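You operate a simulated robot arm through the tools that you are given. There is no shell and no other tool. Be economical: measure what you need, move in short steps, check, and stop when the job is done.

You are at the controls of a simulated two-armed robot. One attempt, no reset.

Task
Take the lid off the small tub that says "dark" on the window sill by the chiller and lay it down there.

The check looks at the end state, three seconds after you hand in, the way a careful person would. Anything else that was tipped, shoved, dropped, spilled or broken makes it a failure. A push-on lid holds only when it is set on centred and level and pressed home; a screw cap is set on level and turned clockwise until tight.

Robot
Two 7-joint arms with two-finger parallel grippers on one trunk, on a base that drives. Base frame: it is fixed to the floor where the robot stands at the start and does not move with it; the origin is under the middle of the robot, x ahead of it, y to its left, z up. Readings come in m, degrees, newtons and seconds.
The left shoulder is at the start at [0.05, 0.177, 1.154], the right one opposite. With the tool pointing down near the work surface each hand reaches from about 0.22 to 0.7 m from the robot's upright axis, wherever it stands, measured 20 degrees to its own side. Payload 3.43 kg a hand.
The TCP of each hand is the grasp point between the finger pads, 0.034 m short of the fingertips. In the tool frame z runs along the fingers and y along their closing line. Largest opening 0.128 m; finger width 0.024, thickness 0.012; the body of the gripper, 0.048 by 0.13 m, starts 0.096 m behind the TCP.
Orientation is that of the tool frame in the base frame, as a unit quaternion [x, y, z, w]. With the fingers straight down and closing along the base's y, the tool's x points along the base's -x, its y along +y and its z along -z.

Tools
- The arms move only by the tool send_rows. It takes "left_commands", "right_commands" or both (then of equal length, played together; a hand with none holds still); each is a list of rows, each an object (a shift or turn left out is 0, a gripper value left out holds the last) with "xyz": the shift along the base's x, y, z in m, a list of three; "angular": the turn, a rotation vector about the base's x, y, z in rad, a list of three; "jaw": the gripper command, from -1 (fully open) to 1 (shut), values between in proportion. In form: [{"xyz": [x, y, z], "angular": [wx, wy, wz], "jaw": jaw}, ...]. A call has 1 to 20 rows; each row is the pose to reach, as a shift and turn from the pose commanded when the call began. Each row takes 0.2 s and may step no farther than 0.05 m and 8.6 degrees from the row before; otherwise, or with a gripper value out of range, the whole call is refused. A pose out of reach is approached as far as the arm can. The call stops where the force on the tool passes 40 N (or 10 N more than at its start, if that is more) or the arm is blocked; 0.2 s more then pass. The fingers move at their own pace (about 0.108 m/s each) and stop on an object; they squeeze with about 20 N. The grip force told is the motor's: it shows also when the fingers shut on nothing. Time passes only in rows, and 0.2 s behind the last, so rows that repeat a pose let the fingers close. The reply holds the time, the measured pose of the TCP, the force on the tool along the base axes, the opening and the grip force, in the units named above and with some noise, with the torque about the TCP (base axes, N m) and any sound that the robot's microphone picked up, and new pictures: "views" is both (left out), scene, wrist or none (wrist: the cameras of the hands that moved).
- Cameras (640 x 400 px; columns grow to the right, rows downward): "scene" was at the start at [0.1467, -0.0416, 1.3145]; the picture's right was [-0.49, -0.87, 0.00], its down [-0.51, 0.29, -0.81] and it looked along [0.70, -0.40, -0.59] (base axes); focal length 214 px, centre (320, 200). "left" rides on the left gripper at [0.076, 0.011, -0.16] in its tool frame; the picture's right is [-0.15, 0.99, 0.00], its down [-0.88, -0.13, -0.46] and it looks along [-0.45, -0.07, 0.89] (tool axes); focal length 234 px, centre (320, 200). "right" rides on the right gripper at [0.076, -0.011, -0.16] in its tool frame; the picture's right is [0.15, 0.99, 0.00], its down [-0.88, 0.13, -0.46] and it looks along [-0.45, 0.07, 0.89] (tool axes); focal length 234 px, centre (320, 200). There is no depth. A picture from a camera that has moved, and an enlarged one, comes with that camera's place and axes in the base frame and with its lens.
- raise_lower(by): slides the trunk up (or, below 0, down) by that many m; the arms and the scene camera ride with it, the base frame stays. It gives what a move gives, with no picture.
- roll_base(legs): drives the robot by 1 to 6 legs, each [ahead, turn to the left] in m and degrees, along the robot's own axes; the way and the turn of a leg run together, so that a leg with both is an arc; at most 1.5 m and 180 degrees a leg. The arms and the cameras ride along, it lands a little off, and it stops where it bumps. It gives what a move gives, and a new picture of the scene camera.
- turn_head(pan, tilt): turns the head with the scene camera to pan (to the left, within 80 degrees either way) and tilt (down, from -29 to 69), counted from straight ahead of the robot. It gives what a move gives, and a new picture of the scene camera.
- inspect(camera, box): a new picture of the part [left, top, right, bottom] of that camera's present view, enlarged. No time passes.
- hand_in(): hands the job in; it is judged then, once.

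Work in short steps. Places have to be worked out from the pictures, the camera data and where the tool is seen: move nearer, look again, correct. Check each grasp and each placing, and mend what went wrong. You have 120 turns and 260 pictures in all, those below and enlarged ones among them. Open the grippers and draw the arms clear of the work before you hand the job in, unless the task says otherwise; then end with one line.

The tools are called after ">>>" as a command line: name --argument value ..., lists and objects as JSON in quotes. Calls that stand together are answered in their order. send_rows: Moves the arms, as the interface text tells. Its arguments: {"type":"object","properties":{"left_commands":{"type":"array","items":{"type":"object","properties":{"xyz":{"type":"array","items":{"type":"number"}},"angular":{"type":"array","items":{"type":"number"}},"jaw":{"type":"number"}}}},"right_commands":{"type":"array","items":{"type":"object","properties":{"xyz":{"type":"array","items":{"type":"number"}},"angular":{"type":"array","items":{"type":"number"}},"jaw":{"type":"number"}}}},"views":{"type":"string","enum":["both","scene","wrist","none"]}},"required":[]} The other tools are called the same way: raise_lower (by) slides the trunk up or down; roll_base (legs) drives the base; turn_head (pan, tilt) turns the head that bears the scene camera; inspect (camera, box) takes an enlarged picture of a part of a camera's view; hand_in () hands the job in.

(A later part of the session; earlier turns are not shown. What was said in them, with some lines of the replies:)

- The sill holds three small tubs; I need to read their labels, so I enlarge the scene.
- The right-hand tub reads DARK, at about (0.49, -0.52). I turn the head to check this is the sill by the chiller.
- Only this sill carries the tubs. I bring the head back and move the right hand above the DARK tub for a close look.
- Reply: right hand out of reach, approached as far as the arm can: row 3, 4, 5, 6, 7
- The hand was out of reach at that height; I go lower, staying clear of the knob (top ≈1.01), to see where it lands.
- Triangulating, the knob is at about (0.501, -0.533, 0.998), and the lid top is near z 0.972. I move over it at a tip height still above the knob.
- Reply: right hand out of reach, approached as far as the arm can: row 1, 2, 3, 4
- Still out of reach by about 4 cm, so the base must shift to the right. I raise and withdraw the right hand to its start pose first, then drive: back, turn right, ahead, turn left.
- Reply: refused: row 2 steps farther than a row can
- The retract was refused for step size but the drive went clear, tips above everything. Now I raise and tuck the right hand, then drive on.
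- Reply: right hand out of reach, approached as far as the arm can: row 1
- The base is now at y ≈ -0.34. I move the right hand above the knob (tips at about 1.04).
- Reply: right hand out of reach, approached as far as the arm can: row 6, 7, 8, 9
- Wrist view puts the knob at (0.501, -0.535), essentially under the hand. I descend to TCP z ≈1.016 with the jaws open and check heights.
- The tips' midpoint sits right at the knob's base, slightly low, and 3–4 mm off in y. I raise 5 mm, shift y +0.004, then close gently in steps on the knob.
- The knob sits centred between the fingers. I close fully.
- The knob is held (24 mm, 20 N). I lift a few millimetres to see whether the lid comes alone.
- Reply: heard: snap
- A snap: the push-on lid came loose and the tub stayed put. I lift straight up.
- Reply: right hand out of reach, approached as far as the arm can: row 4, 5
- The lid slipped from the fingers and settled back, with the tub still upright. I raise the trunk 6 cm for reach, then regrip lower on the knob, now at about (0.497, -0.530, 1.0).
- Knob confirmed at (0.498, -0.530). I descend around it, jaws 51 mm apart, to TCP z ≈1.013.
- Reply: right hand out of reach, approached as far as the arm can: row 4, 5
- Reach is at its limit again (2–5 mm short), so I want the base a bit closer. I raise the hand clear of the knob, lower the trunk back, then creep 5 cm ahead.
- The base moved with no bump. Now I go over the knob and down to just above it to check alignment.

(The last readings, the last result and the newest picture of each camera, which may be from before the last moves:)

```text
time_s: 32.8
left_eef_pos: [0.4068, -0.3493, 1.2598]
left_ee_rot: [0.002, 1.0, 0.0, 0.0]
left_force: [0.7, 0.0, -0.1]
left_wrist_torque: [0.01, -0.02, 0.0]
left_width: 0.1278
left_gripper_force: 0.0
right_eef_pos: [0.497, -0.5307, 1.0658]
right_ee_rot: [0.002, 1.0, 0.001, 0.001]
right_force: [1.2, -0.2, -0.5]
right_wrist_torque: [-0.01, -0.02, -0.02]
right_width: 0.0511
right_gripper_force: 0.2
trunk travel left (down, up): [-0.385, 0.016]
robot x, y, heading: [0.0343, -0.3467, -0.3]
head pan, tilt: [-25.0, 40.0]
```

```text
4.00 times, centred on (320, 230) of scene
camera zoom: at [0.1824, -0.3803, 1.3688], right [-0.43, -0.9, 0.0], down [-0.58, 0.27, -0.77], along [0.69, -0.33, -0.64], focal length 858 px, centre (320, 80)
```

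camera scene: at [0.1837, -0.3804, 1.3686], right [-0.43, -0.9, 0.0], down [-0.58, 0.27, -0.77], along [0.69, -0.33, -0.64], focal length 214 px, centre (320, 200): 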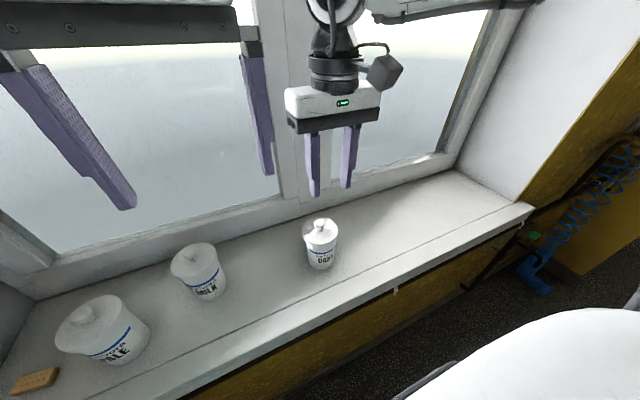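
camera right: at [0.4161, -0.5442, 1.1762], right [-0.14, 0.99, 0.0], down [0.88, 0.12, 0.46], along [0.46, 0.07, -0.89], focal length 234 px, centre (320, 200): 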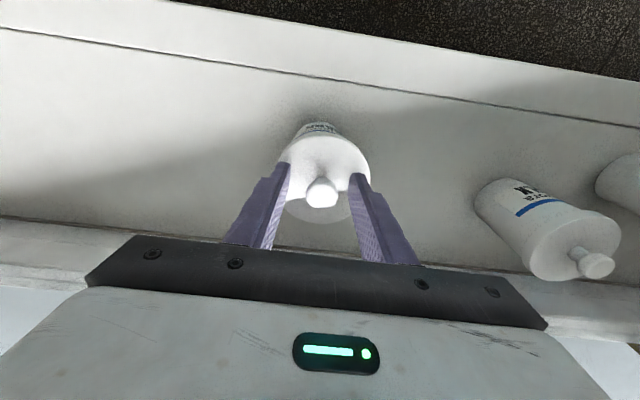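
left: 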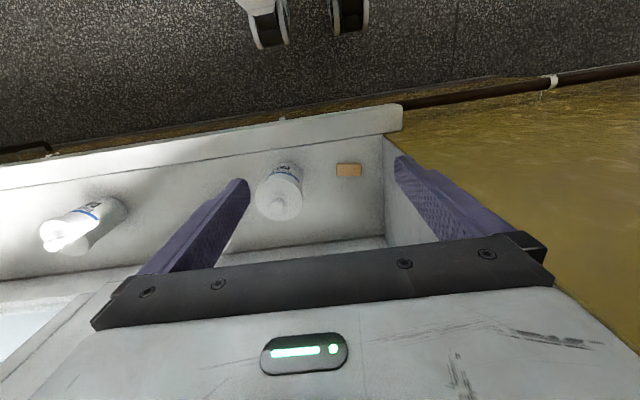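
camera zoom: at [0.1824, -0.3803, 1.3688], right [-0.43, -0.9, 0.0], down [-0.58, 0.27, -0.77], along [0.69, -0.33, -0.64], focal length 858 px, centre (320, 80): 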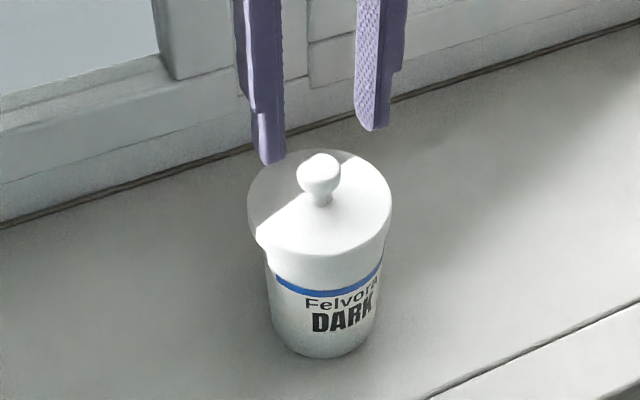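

Aligned within 3 mm. I descend to about z 1.015, watching force.

>>> send_rows --right_commands '[{"xyz": [0.002, 0.001, -0.03]}, {"xyz": [0.002, 0.001, -0.048]}, {"xyz": [0.002, 0.001, -0.051]}, {"xyz": [0.002, 0.001, -0.051]}]' --views "none"

>>> inspect --camera "scene" --box '[295, 190, 345, 250]'

```text
time_s: 33.8
left_eef_pos: [0.4073, -0.3491, 1.2617]
left_ee_rot: [0.002, 1.0, 0.0, 0.0]
left_force: [-0.8, -0.8, 1.5]
left_wrist_torque: [0.01, -0.01, -0.02]
left_width: 0.128
left_gripper_force: 0.1
right_eef_pos: [0.4985, -0.5305, 1.0163]
right_ee_rot: [0.003, 1.0, 0.0, 0.004]
right_force: [2.0, -2.5, 7.5]
right_wrist_torque: [-0.19, -0.02, 0.06]
right_width: 0.0524
right_gripper_force: 0.6
trunk travel left (down, up): [-0.385, 0.016]
robot x, y, heading: [0.0313, -0.3453, -0.2]
head pan, tilt: [-25.0, 40.0]
heard: snap
```

```text
6.67 times, centred on (320, 220) of scene
camera zoom: at [0.1821, -0.3805, 1.3689], right [-0.43, -0.9, 0.0], down [-0.58, 0.27, -0.77], along [0.69, -0.33, -0.64], focal length 1430 px, centre (320, 67)
```

zoom: 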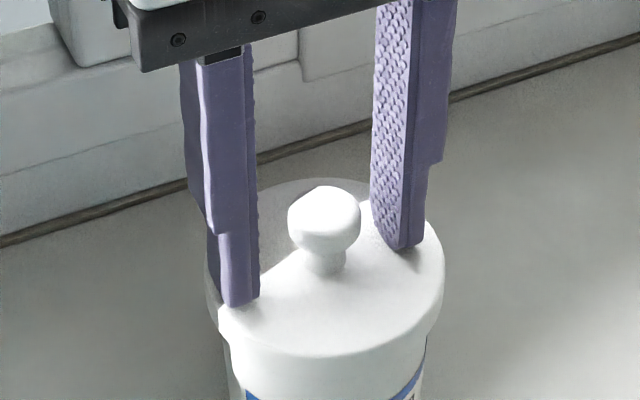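

The tips just rest on the lid (7 N, which snapped it back home). I back off 2 mm and close on the knob.

>>> send_rows --right_commands '[{"xyz": [0, 0, 0.002], "jaw": 0.45}, {"xyz": [0, 0, 0.002], "jaw": 0.7}, {"xyz": [0, 0, 0.002], "jaw": 1}, {"xyz": [0, 0, 0.002], "jaw": 1}, {"xyz": [0, 0, 0.002], "jaw": 1}]' --views "none"

>>> inspect --camera "scene" --box '[295, 190, 345, 250]'

>>> inspect --camera "right" --box '[240, 110, 400, 220]'

```text
time_s: 35.0
left_eef_pos: [0.4068, -0.35, 1.2605]
left_ee_rot: [0.001, 1.0, 0.001, 0.0]
left_force: [0.0, -0.2, 0.2]
left_wrist_torque: [0.02, -0.01, 0.01]
left_width: 0.128
left_gripper_force: 0.0
right_eef_pos: [0.498, -0.5297, 1.0176]
right_ee_rot: [0.002, 1.0, 0.001, 0.002]
right_force: [-0.3, -2.3, 7.5]
right_wrist_torque: [0.06, 0.06, 0.01]
right_width: 0.0241
right_gripper_force: 19.7
trunk travel left (down, up): [-0.385, 0.016]
robot x, y, heading: [0.0387, -0.345, -0.3]
head pan, tilt: [-25.0, 40.0]
```

```text
6.67 times, centred on (320, 220) of scene
camera zoom: at [0.1818, -0.3805, 1.3688], right [-0.43, -0.9, 0.0], down [-0.58, 0.27, -0.77], along [0.69, -0.33, -0.64], focal length 1430 px, centre (320, 67)
```

zoom: 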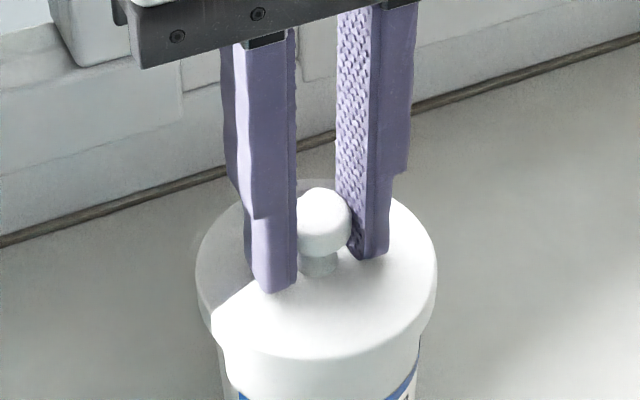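

```text
3.64 times, centred on (320, 165) of right
camera zoom: at [0.4222, -0.54, 1.1767], right [-0.14, 0.99, 0.0], down [0.88, 0.12, 0.46], along [0.45, 0.07, -0.89], focal length 852 px, centre (320, 327)
```

zoom: 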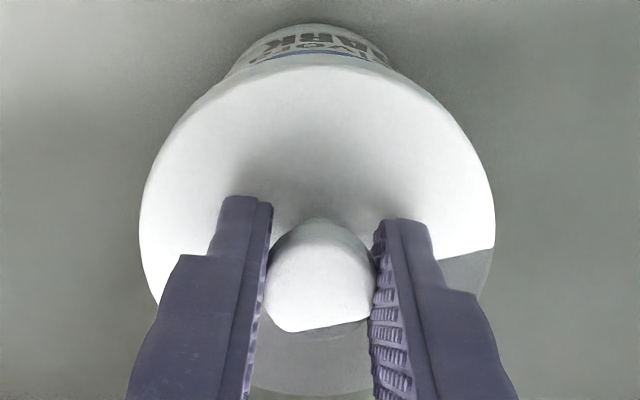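

The knob is gripped well, centred. I lift slowly, 3 mm per row.

>>> send_rows --right_commands '[{"xyz": [0, 0, 0.003]}, {"xyz": [0, 0, 0.006]}, {"xyz": [0, 0, 0.009]}, {"xyz": [0, 0, 0.012]}, {"xyz": [0, 0, 0.015]}, {"xyz": [0, 0, 0.015]}]' --views "none"

>>> inspect --camera "scene" --box '[285, 190, 355, 275]'

```text
time_s: 36.4
left_eef_pos: [0.4075, -0.3506, 1.2599]
left_ee_rot: [0.002, 1.0, 0.0, 0.0]
left_force: [0.7, 0.4, 0.5]
left_wrist_torque: [-0.01, 0.0, -0.02]
left_width: 0.1281
left_gripper_force: 0.0
right_eef_pos: [0.5003, -0.5297, 1.0324]
right_ee_rot: [0.003, 1.0, 0.0, 0.001]
right_force: [0.3, 0.1, -0.3]
right_wrist_torque: [0.01, 0.02, 0.01]
right_width: 0.024
right_gripper_force: 20.0
trunk travel left (down, up): [-0.385, 0.016]
robot x, y, heading: [0.032, -0.3462, -0.5]
head pan, tilt: [-25.0, 40.0]
heard: snap
```

```text
4.71 times, centred on (320, 232) of scene
camera zoom: at [0.1825, -0.3804, 1.3687], right [-0.43, -0.9, 0.0], down [-0.58, 0.27, -0.77], along [0.69, -0.33, -0.64], focal length 1009 px, centre (320, 47)
```

zoom: 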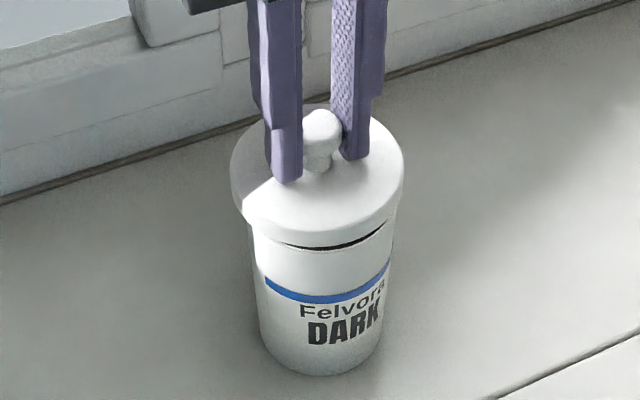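

The lid is off with a gap showing. I continue straight up slowly.

>>> send_rows --right_commands '[{"xyz": [0, 0, 0.005]}, {"xyz": [0, 0, 0.01]}, {"xyz": [0, 0, 0.015]}, {"xyz": [0, 0, 0.02]}, {"xyz": [0, 0, 0.025]}, {"xyz": [0, 0, 0.03]}, {"xyz": [0, 0, 0.035]}, {"xyz": [0, 0, 0.04]}, {"xyz": [0, 0, 0.04]}]' --views "scene"

>>> inspect --camera "scene" --box '[285, 170, 355, 275]'

```text
time_s: 38.4
left_eef_pos: [0.4073, -0.3498, 1.26]
left_ee_rot: [0.002, 1.0, 0.0, 0.0]
left_force: [-0.4, -0.2, 0.2]
left_wrist_torque: [0.01, 0.0, -0.03]
left_width: 0.1278
left_gripper_force: 0.1
right_eef_pos: [0.4991, -0.5289, 1.0724]
right_ee_rot: [0.002, 1.0, 0.0, 0.001]
right_force: [0.1, -0.2, 0.1]
right_wrist_torque: [0.02, 0.01, -0.04]
right_width: 0.0242
right_gripper_force: 20.3
trunk travel left (down, up): [-0.385, 0.016]
robot x, y, heading: [0.039, -0.3456, -0.2]
head pan, tilt: [-25.0, 40.0]
camera scene: at [0.1825, -0.3804, 1.3687], right [-0.43, -0.9, 0.0], down [-0.58, 0.27, -0.77], along [0.69, -0.33, -0.64], focal length 214 px, centre (320, 200)
```

scene: 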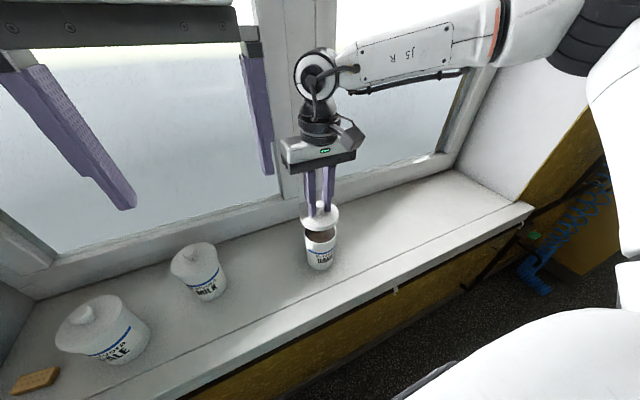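

```text
3.81 times, centred on (320, 222) of scene
camera zoom: at [0.1825, -0.3804, 1.3687], right [-0.43, -0.9, 0.0], down [-0.58, 0.27, -0.77], along [0.69, -0.33, -0.64], focal length 817 px, centre (320, 114)
```

zoom: 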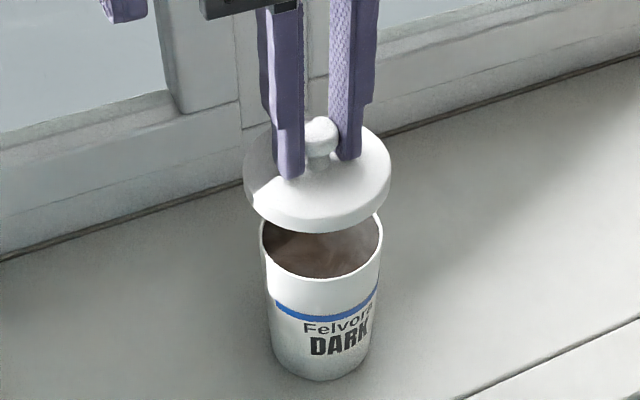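

The lid is cleanly off and held. I carry it sideways to the right, over free sill at y ≈ -0.69.

>>> send_rows --right_commands '[{"xyz": [0, 0, 0.01]}, {"xyz": [0, 0, 0.02]}, {"xyz": [0, -0.02, 0.02]}, {"xyz": [0, -0.045, 0.02]}, {"xyz": [0, -0.07, 0.02]}, {"xyz": [0, -0.095, 0.02]}, {"xyz": [0, -0.12, 0.02]}, {"xyz": [0, -0.145, 0.02]}, {"xyz": [0, -0.16, 0.02]}, {"xyz": [0, -0.16, 0.01]}, {"xyz": [0, -0.16, -0.01]}, {"xyz": [0, -0.16, -0.03]}, {"xyz": [0, -0.16, -0.05]}, {"xyz": [0, -0.16, -0.07]}, {"xyz": [0, -0.16, -0.09]}, {"xyz": [0, -0.16, -0.1]}, {"xyz": [0, -0.16, -0.1]}]' --views "both"

>>> inspect --camera "scene" --box '[290, 160, 430, 280]'

```text
time_s: 42.0
left_eef_pos: [0.4079, -0.3499, 1.2606]
left_ee_rot: [0.002, 1.0, 0.0, 0.0]
left_force: [0.4, 0.5, 0.6]
left_wrist_torque: [0.03, 0.0, -0.02]
left_width: 0.1278
left_gripper_force: 0.1
right_eef_pos: [0.5, -0.6917, 0.9724]
right_ee_rot: [0.003, 1.0, 0.002, 0.002]
right_force: [-0.5, 0.2, 0.1]
right_wrist_torque: [0.01, -0.01, -0.02]
right_width: 0.024
right_gripper_force: 19.8
trunk travel left (down, up): [-0.385, 0.016]
robot x, y, heading: [0.034, -0.3452, -0.2]
head pan, tilt: [-25.0, 40.0]
camera scene: at [0.1825, -0.3804, 1.3688], right [-0.43, -0.9, 0.0], down [-0.58, 0.27, -0.77], along [0.69, -0.33, -0.64], focal length 214 px, centre (320, 200)
camera right: at [0.4235, -0.7004, 1.1317], right [-0.14, 0.99, 0.0], down [0.88, 0.12, 0.46], along [0.45, 0.07, -0.89], focal length 234 px, centre (320, 200)
```

scene: 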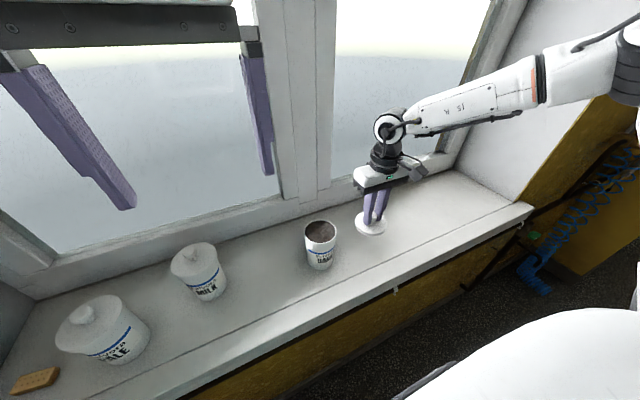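
right: 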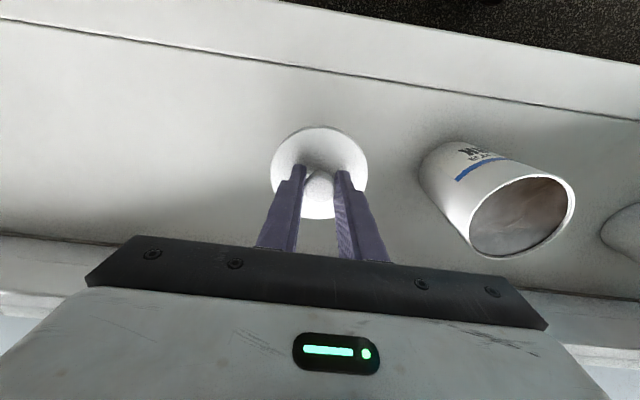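

```text
3.33 times, centred on (360, 220) of scene
camera zoom: at [0.1825, -0.3804, 1.3688], right [-0.43, -0.9, 0.0], down [-0.58, 0.27, -0.77], along [0.69, -0.33, -0.64], focal length 715 px, centre (187, 133)
```

zoom: 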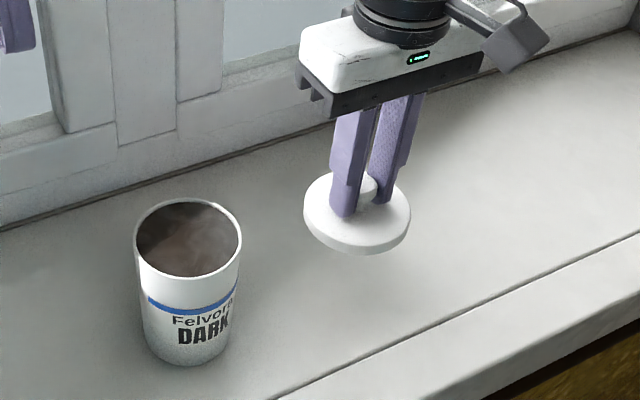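

Lid hovering level with its underside near z 0.92. I lower to just above the sill.

>>> send_rows --right_commands '[{"xyz": [0, 0, -0.015]}, {"xyz": [0, 0, -0.03]}, {"xyz": [0, 0, -0.042]}, {"xyz": [0, 0, -0.05]}, {"xyz": [0, 0, -0.05]}]' --views "none"

>>> inspect --camera "scene" --box '[330, 190, 420, 260]'

```text
time_s: 43.2
left_eef_pos: [0.4082, -0.3499, 1.2596]
left_ee_rot: [0.001, 1.0, 0.0, 0.0]
left_force: [0.0, -0.6, 0.3]
left_wrist_torque: [0.03, 0.01, 0.02]
left_width: 0.1283
left_gripper_force: 0.1
right_eef_pos: [0.4988, -0.6906, 0.9213]
right_ee_rot: [0.003, 1.0, 0.001, 0.002]
right_force: [0.3, -0.4, -0.9]
right_wrist_torque: [-0.03, 0.01, 0.02]
right_width: 0.0244
right_gripper_force: 20.0
trunk travel left (down, up): [-0.385, 0.016]
robot x, y, heading: [0.0364, -0.3434, -0.3]
head pan, tilt: [-25.0, 40.0]
```

```text
5.71 times, centred on (375, 225) of scene
camera zoom: at [0.1825, -0.3804, 1.3688], right [-0.43, -0.9, 0.0], down [-0.58, 0.27, -0.77], along [0.69, -0.33, -0.64], focal length 1226 px, centre (6, 57)
```

zoom: 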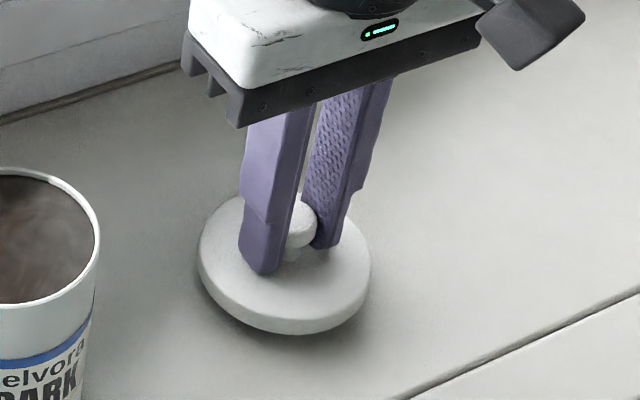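

Close to the sill, shadow nearly meeting the rim. I creep down in small steps until contact shows.

>>> send_rows --right_commands '[{"xyz": [0, 0, -0.003]}, {"xyz": [0, 0, -0.006]}, {"xyz": [0, 0, -0.006]}]' --views "none"

>>> inspect --camera "scene" --box '[330, 190, 420, 260]'

```text
time_s: 44.0
left_eef_pos: [0.4077, -0.3492, 1.2603]
left_ee_rot: [0.002, 1.0, 0.0, 0.0]
left_force: [0.2, -0.5, 0.0]
left_wrist_torque: [0.01, -0.03, -0.02]
left_width: 0.128
left_gripper_force: 0.0
right_eef_pos: [0.4989, -0.6903, 0.9148]
right_ee_rot: [0.004, 1.0, 0.001, 0.001]
right_force: [0.3, -0.5, -0.5]
right_wrist_torque: [-0.02, -0.03, -0.01]
right_width: 0.0243
right_gripper_force: 19.8
trunk travel left (down, up): [-0.385, 0.016]
robot x, y, heading: [0.0329, -0.343, -0.4]
head pan, tilt: [-25.0, 40.0]
```

```text
5.71 times, centred on (375, 225) of scene
camera zoom: at [0.1825, -0.3804, 1.3687], right [-0.43, -0.9, 0.0], down [-0.58, 0.27, -0.77], along [0.69, -0.33, -0.64], focal length 1226 px, centre (6, 57)
```

zoom: 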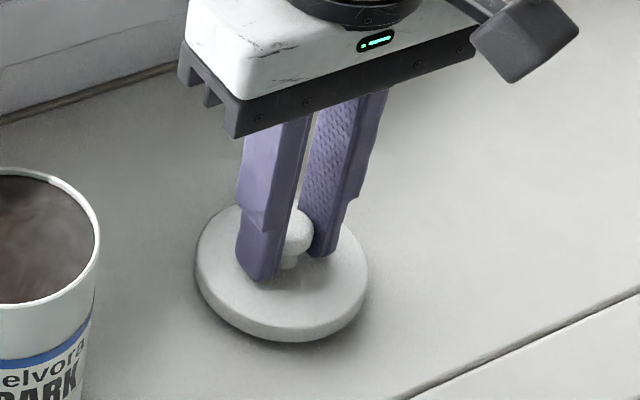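

No contact yet; continuing down a few more millimetres.

>>> send_rows --right_commands '[{"xyz": [0, 0, -0.002]}, {"xyz": [0, 0, -0.004]}, {"xyz": [0, 0, -0.004]}]' --views "none"

>>> inspect --camera "scene" --box '[330, 190, 420, 260]'

```text
time_s: 44.8
left_eef_pos: [0.407, -0.349, 1.2614]
left_ee_rot: [0.002, 1.0, 0.0, 0.0]
left_force: [0.5, -0.7, 0.2]
left_wrist_torque: [0.01, 0.0, 0.0]
left_width: 0.128
left_gripper_force: 0.0
right_eef_pos: [0.4987, -0.6908, 0.9112]
right_ee_rot: [0.003, 1.0, 0.001, 0.002]
right_force: [-0.2, 0.0, 0.3]
right_wrist_torque: [0.0, -0.03, -0.03]
right_width: 0.0243
right_gripper_force: 20.2
trunk travel left (down, up): [-0.385, 0.016]
robot x, y, heading: [0.0364, -0.3426, -0.4]
head pan, tilt: [-25.0, 40.0]
```

```text
5.71 times, centred on (375, 225) of scene
camera zoom: at [0.1825, -0.3804, 1.3687], right [-0.43, -0.9, 0.0], down [-0.58, 0.27, -0.77], along [0.69, -0.33, -0.64], focal length 1226 px, centre (6, 57)
```

zoom: 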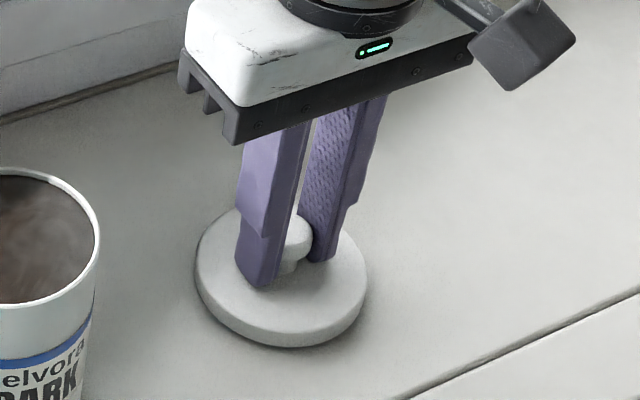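

Still no load, about 3–5 mm more by the shadow; another small descent.

>>> send_rows --right_commands '[{"xyz": [0, 0, -0.002]}, {"xyz": [0, 0, -0.004]}, {"xyz": [0, 0, -0.004]}]' --views "none"

>>> inspect --camera "scene" --box '[330, 190, 420, 260]'

```text
time_s: 45.6
left_eef_pos: [0.4076, -0.3494, 1.2603]
left_ee_rot: [0.001, 1.0, -0.001, 0.001]
left_force: [0.1, 0.0, 0.1]
left_wrist_torque: [-0.02, -0.03, -0.02]
left_width: 0.1278
left_gripper_force: 0.0
right_eef_pos: [0.4993, -0.6899, 0.9081]
right_ee_rot: [0.002, 1.0, 0.001, 0.002]
right_force: [-0.1, -0.2, -0.4]
right_wrist_torque: [0.0, -0.02, -0.01]
right_width: 0.0244
right_gripper_force: 19.4
trunk travel left (down, up): [-0.385, 0.016]
robot x, y, heading: [0.0369, -0.3434, -0.2]
head pan, tilt: [-25.0, 40.0]
```

```text
5.71 times, centred on (375, 225) of scene
camera zoom: at [0.1825, -0.3804, 1.3688], right [-0.43, -0.9, 0.0], down [-0.58, 0.27, -0.77], along [0.69, -0.33, -0.64], focal length 1226 px, centre (6, 57)
```

zoom: 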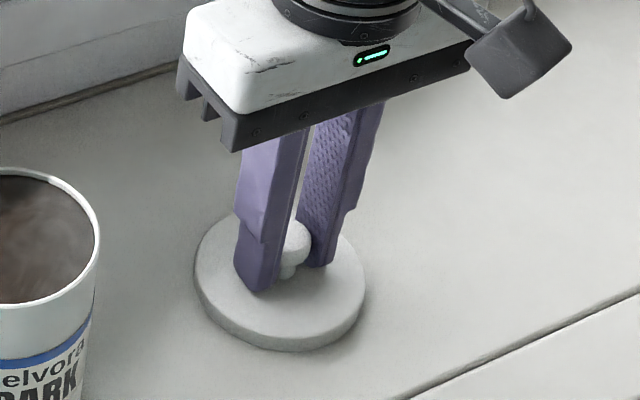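

Nearly there; two to three millimetres more.

>>> send_rows --right_commands '[{"xyz": [0, 0, -0.0015]}, {"xyz": [0, 0, -0.003]}, {"xyz": [0, 0, -0.003]}]' --views "none"

>>> inspect --camera "scene" --box '[330, 190, 420, 260]'

```text
time_s: 46.4
left_eef_pos: [0.4077, -0.3487, 1.2587]
left_ee_rot: [0.002, 1.0, 0.0, 0.0]
left_force: [-0.4, 0.2, -0.7]
left_wrist_torque: [0.02, 0.0, 0.0]
left_width: 0.128
left_gripper_force: 0.2
right_eef_pos: [0.499, -0.6903, 0.9042]
right_ee_rot: [0.002, 1.0, 0.001, 0.002]
right_force: [-0.3, -0.4, -0.5]
right_wrist_torque: [-0.05, 0.05, 0.0]
right_width: 0.0244
right_gripper_force: 19.9
trunk travel left (down, up): [-0.385, 0.016]
robot x, y, heading: [0.0346, -0.3464, -0.2]
head pan, tilt: [-25.0, 40.0]
```

```text
5.71 times, centred on (375, 225) of scene
camera zoom: at [0.1825, -0.3804, 1.3687], right [-0.43, -0.9, 0.0], down [-0.58, 0.27, -0.77], along [0.69, -0.33, -0.64], focal length 1226 px, centre (6, 57)
```

zoom: 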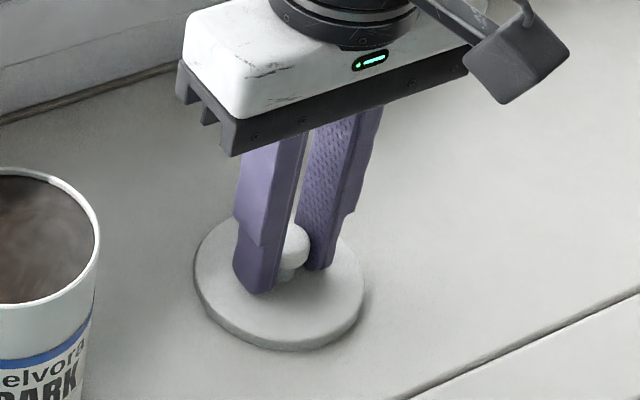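

The rim hardly moved in the picture this time, so it is likely touching. One more 2 mm to confirm.

>>> send_rows --right_commands '[{"xyz": [0, 0, -0.002]}, {"xyz": [0, 0, -0.002]}]' --views "none"

>>> inspect --camera "scene" --box '[330, 190, 420, 260]'

```text
time_s: 47.0
left_eef_pos: [0.4089, -0.3502, 1.2605]
left_ee_rot: [0.001, 1.0, 0.0, 0.0]
left_force: [-0.8, 0.8, 0.1]
left_wrist_torque: [0.04, 0.02, -0.01]
left_width: 0.1281
left_gripper_force: 0.0
right_eef_pos: [0.4986, -0.6906, 0.9026]
right_ee_rot: [0.002, 1.0, 0.001, 0.002]
right_force: [0.3, -0.5, -1.2]
right_wrist_torque: [0.0, -0.03, -0.03]
right_width: 0.0243
right_gripper_force: 19.8
trunk travel left (down, up): [-0.385, 0.016]
robot x, y, heading: [0.0381, -0.3475, -0.0]
head pan, tilt: [-25.0, 40.0]
```

```text
5.71 times, centred on (375, 225) of scene
camera zoom: at [0.1825, -0.3804, 1.3688], right [-0.43, -0.9, 0.0], down [-0.58, 0.27, -0.77], along [0.69, -0.33, -0.64], focal length 1226 px, centre (6, 57)
```

zoom: 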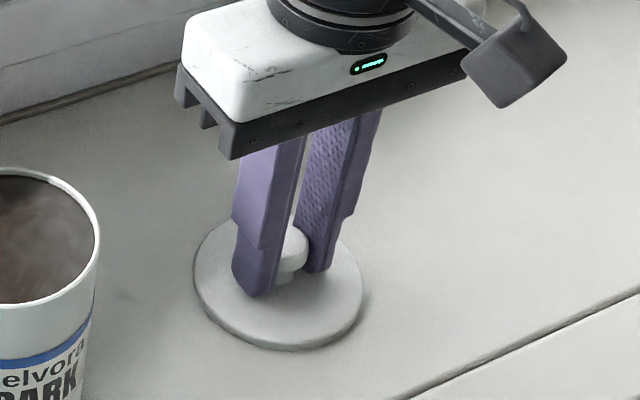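

The hand still feels no load, though the rim looks almost level with the sill's surface. Another 2 mm step while watching force.

>>> send_rows --right_commands '[{"xyz": [0, 0, -0.002]}, {"xyz": [0, 0, -0.002]}]' --views "wrist"

>>> inspect --camera "scene" --box '[350, 210, 395, 255]'

>>> inspect --camera "scene" --box '[295, 215, 345, 280]'

```text
time_s: 47.6
left_eef_pos: [0.4077, -0.3495, 1.2606]
left_ee_rot: [0.002, 1.0, 0.0, 0.0]
left_force: [-0.1, -0.1, -0.1]
left_wrist_torque: [0.0, 0.03, 0.01]
left_width: 0.1282
left_gripper_force: 0.2
right_eef_pos: [0.4994, -0.69, 0.9012]
right_ee_rot: [0.003, 1.0, 0.001, 0.002]
right_force: [0.3, -0.2, 5.2]
right_wrist_torque: [0.2, 0.01, -0.03]
right_width: 0.0241
right_gripper_force: 20.7
trunk travel left (down, up): [-0.385, 0.016]
robot x, y, heading: [0.034, -0.3484, -0.3]
head pan, tilt: [-25.0, 40.0]
camera right: at [0.4225, -0.6997, 1.0611], right [-0.14, 0.99, 0.0], down [0.88, 0.12, 0.46], along [0.46, 0.07, -0.89], focal length 234 px, centre (320, 200)
```

right: 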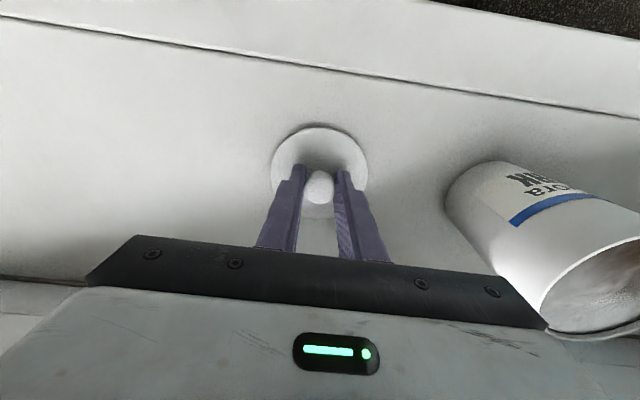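

```text
8.89 times, centred on (372, 232) of scene
camera zoom: at [0.1821, -0.3802, 1.3689], right [-0.43, -0.9, 0.0], down [-0.58, 0.27, -0.77], along [0.69, -0.33, -0.64], focal length 1906 px, centre (-147, -89)
```

zoom: 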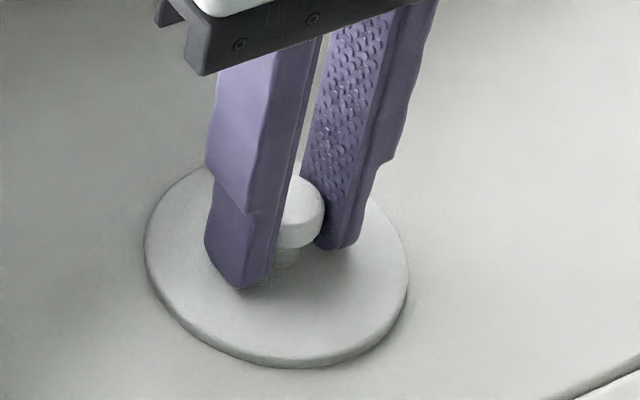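

```text
6.15 times, centred on (320, 248) of scene
camera zoom: at [0.1821, -0.3802, 1.3689], right [-0.43, -0.9, 0.0], down [-0.58, 0.27, -0.77], along [0.69, -0.33, -0.64], focal length 1320 px, centre (320, -92)
```

zoom: 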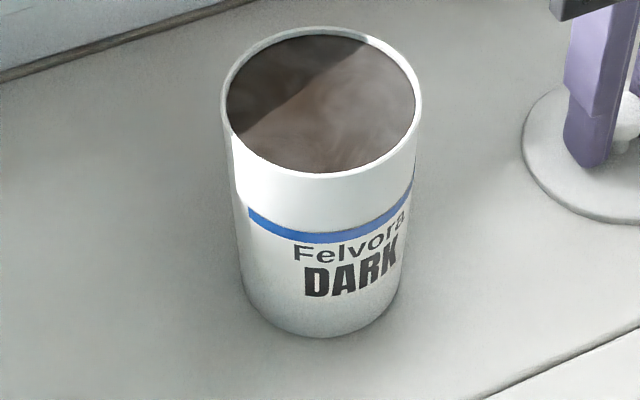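

Contact: 5 N upward, so the lid is resting on the sill. I open the fingers modestly and rise straight up.

>>> send_rows --right_commands '[{"xyz": [0, 0, 0.001], "jaw": 0.5}, {"xyz": [0, 0, 0.001], "jaw": 0.2}, {"xyz": [0, 0, 0.001], "jaw": 0.2}, {"xyz": [0, 0, 0.03]}, {"xyz": [0, 0, 0.07]}, {"xyz": [0, 0, 0.11]}, {"xyz": [0, 0, 0.15]}, {"xyz": [0, 0, 0.2]}, {"xyz": [-0.03, -0.02, 0.23]}, {"xyz": [-0.07, -0.04, 0.25]}, {"xyz": [-0.11, -0.06, 0.26], "jaw": -1}, {"xyz": [-0.11, -0.06, 0.26], "jaw": -1}]' --views "scene"

>>> inspect --camera "scene" --box '[290, 190, 420, 280]'

```text
time_s: 50.2
left_eef_pos: [0.4071, -0.3481, 1.2592]
left_ee_rot: [0.002, 1.0, 0.0, 0.001]
left_force: [0.3, 0.1, 0.2]
left_wrist_torque: [-0.03, -0.03, 0.01]
left_width: 0.1282
left_gripper_force: 0.0
right_eef_pos: [0.3899, -0.7489, 1.1604]
right_ee_rot: [0.003, 1.0, 0.001, 0.001]
right_force: [0.3, 0.0, -0.6]
right_wrist_torque: [-0.05, 0.01, 0.01]
right_width: 0.128
right_gripper_force: 0.1
trunk travel left (down, up): [-0.385, 0.016]
robot x, y, heading: [0.0363, -0.3447, -0.2]
head pan, tilt: [-25.0, 40.0]
camera scene: at [0.1831, -0.3798, 1.3687], right [-0.43, -0.9, 0.0], down [-0.58, 0.27, -0.77], along [0.69, -0.33, -0.64], focal length 214 px, centre (320, 200)
```

scene: 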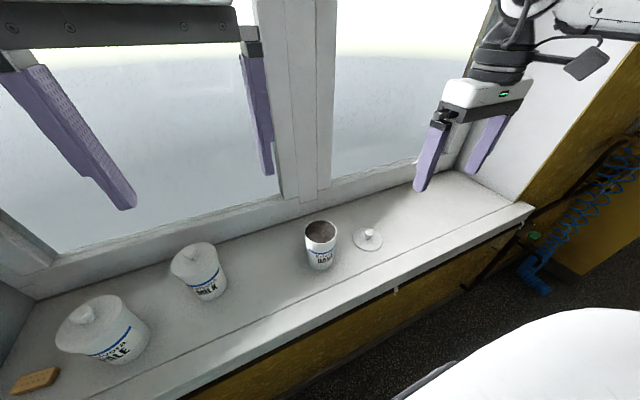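

```text
4.44 times, centred on (355, 235) of scene
camera zoom: at [0.1831, -0.3798, 1.3687], right [-0.43, -0.9, 0.0], down [-0.58, 0.27, -0.77], along [0.69, -0.33, -0.64], focal length 953 px, centre (164, 44)
```

zoom: 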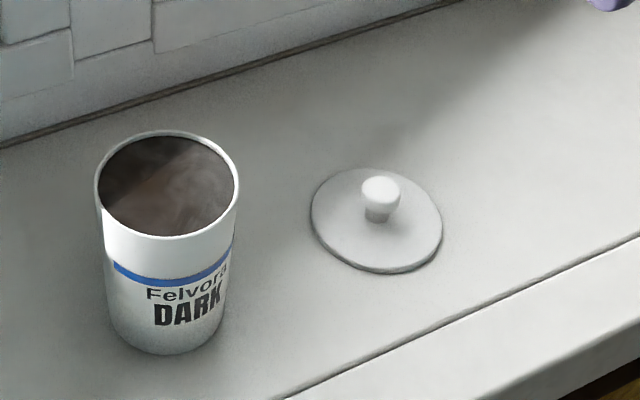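

The lid lies flat on the sill beside the open, upright tub. Nothing else was disturbed, and both grippers are open and clear, so I hand in.

>>> hand_in

```text
The job is handed in.
```

The lid is off the "dark" tub and lies flat, knob up, on the sill to its right; the tub is still upright and nothing else was moved. The first pull slipped and the lid dropped back onto the tub; the second grip lifted it off.
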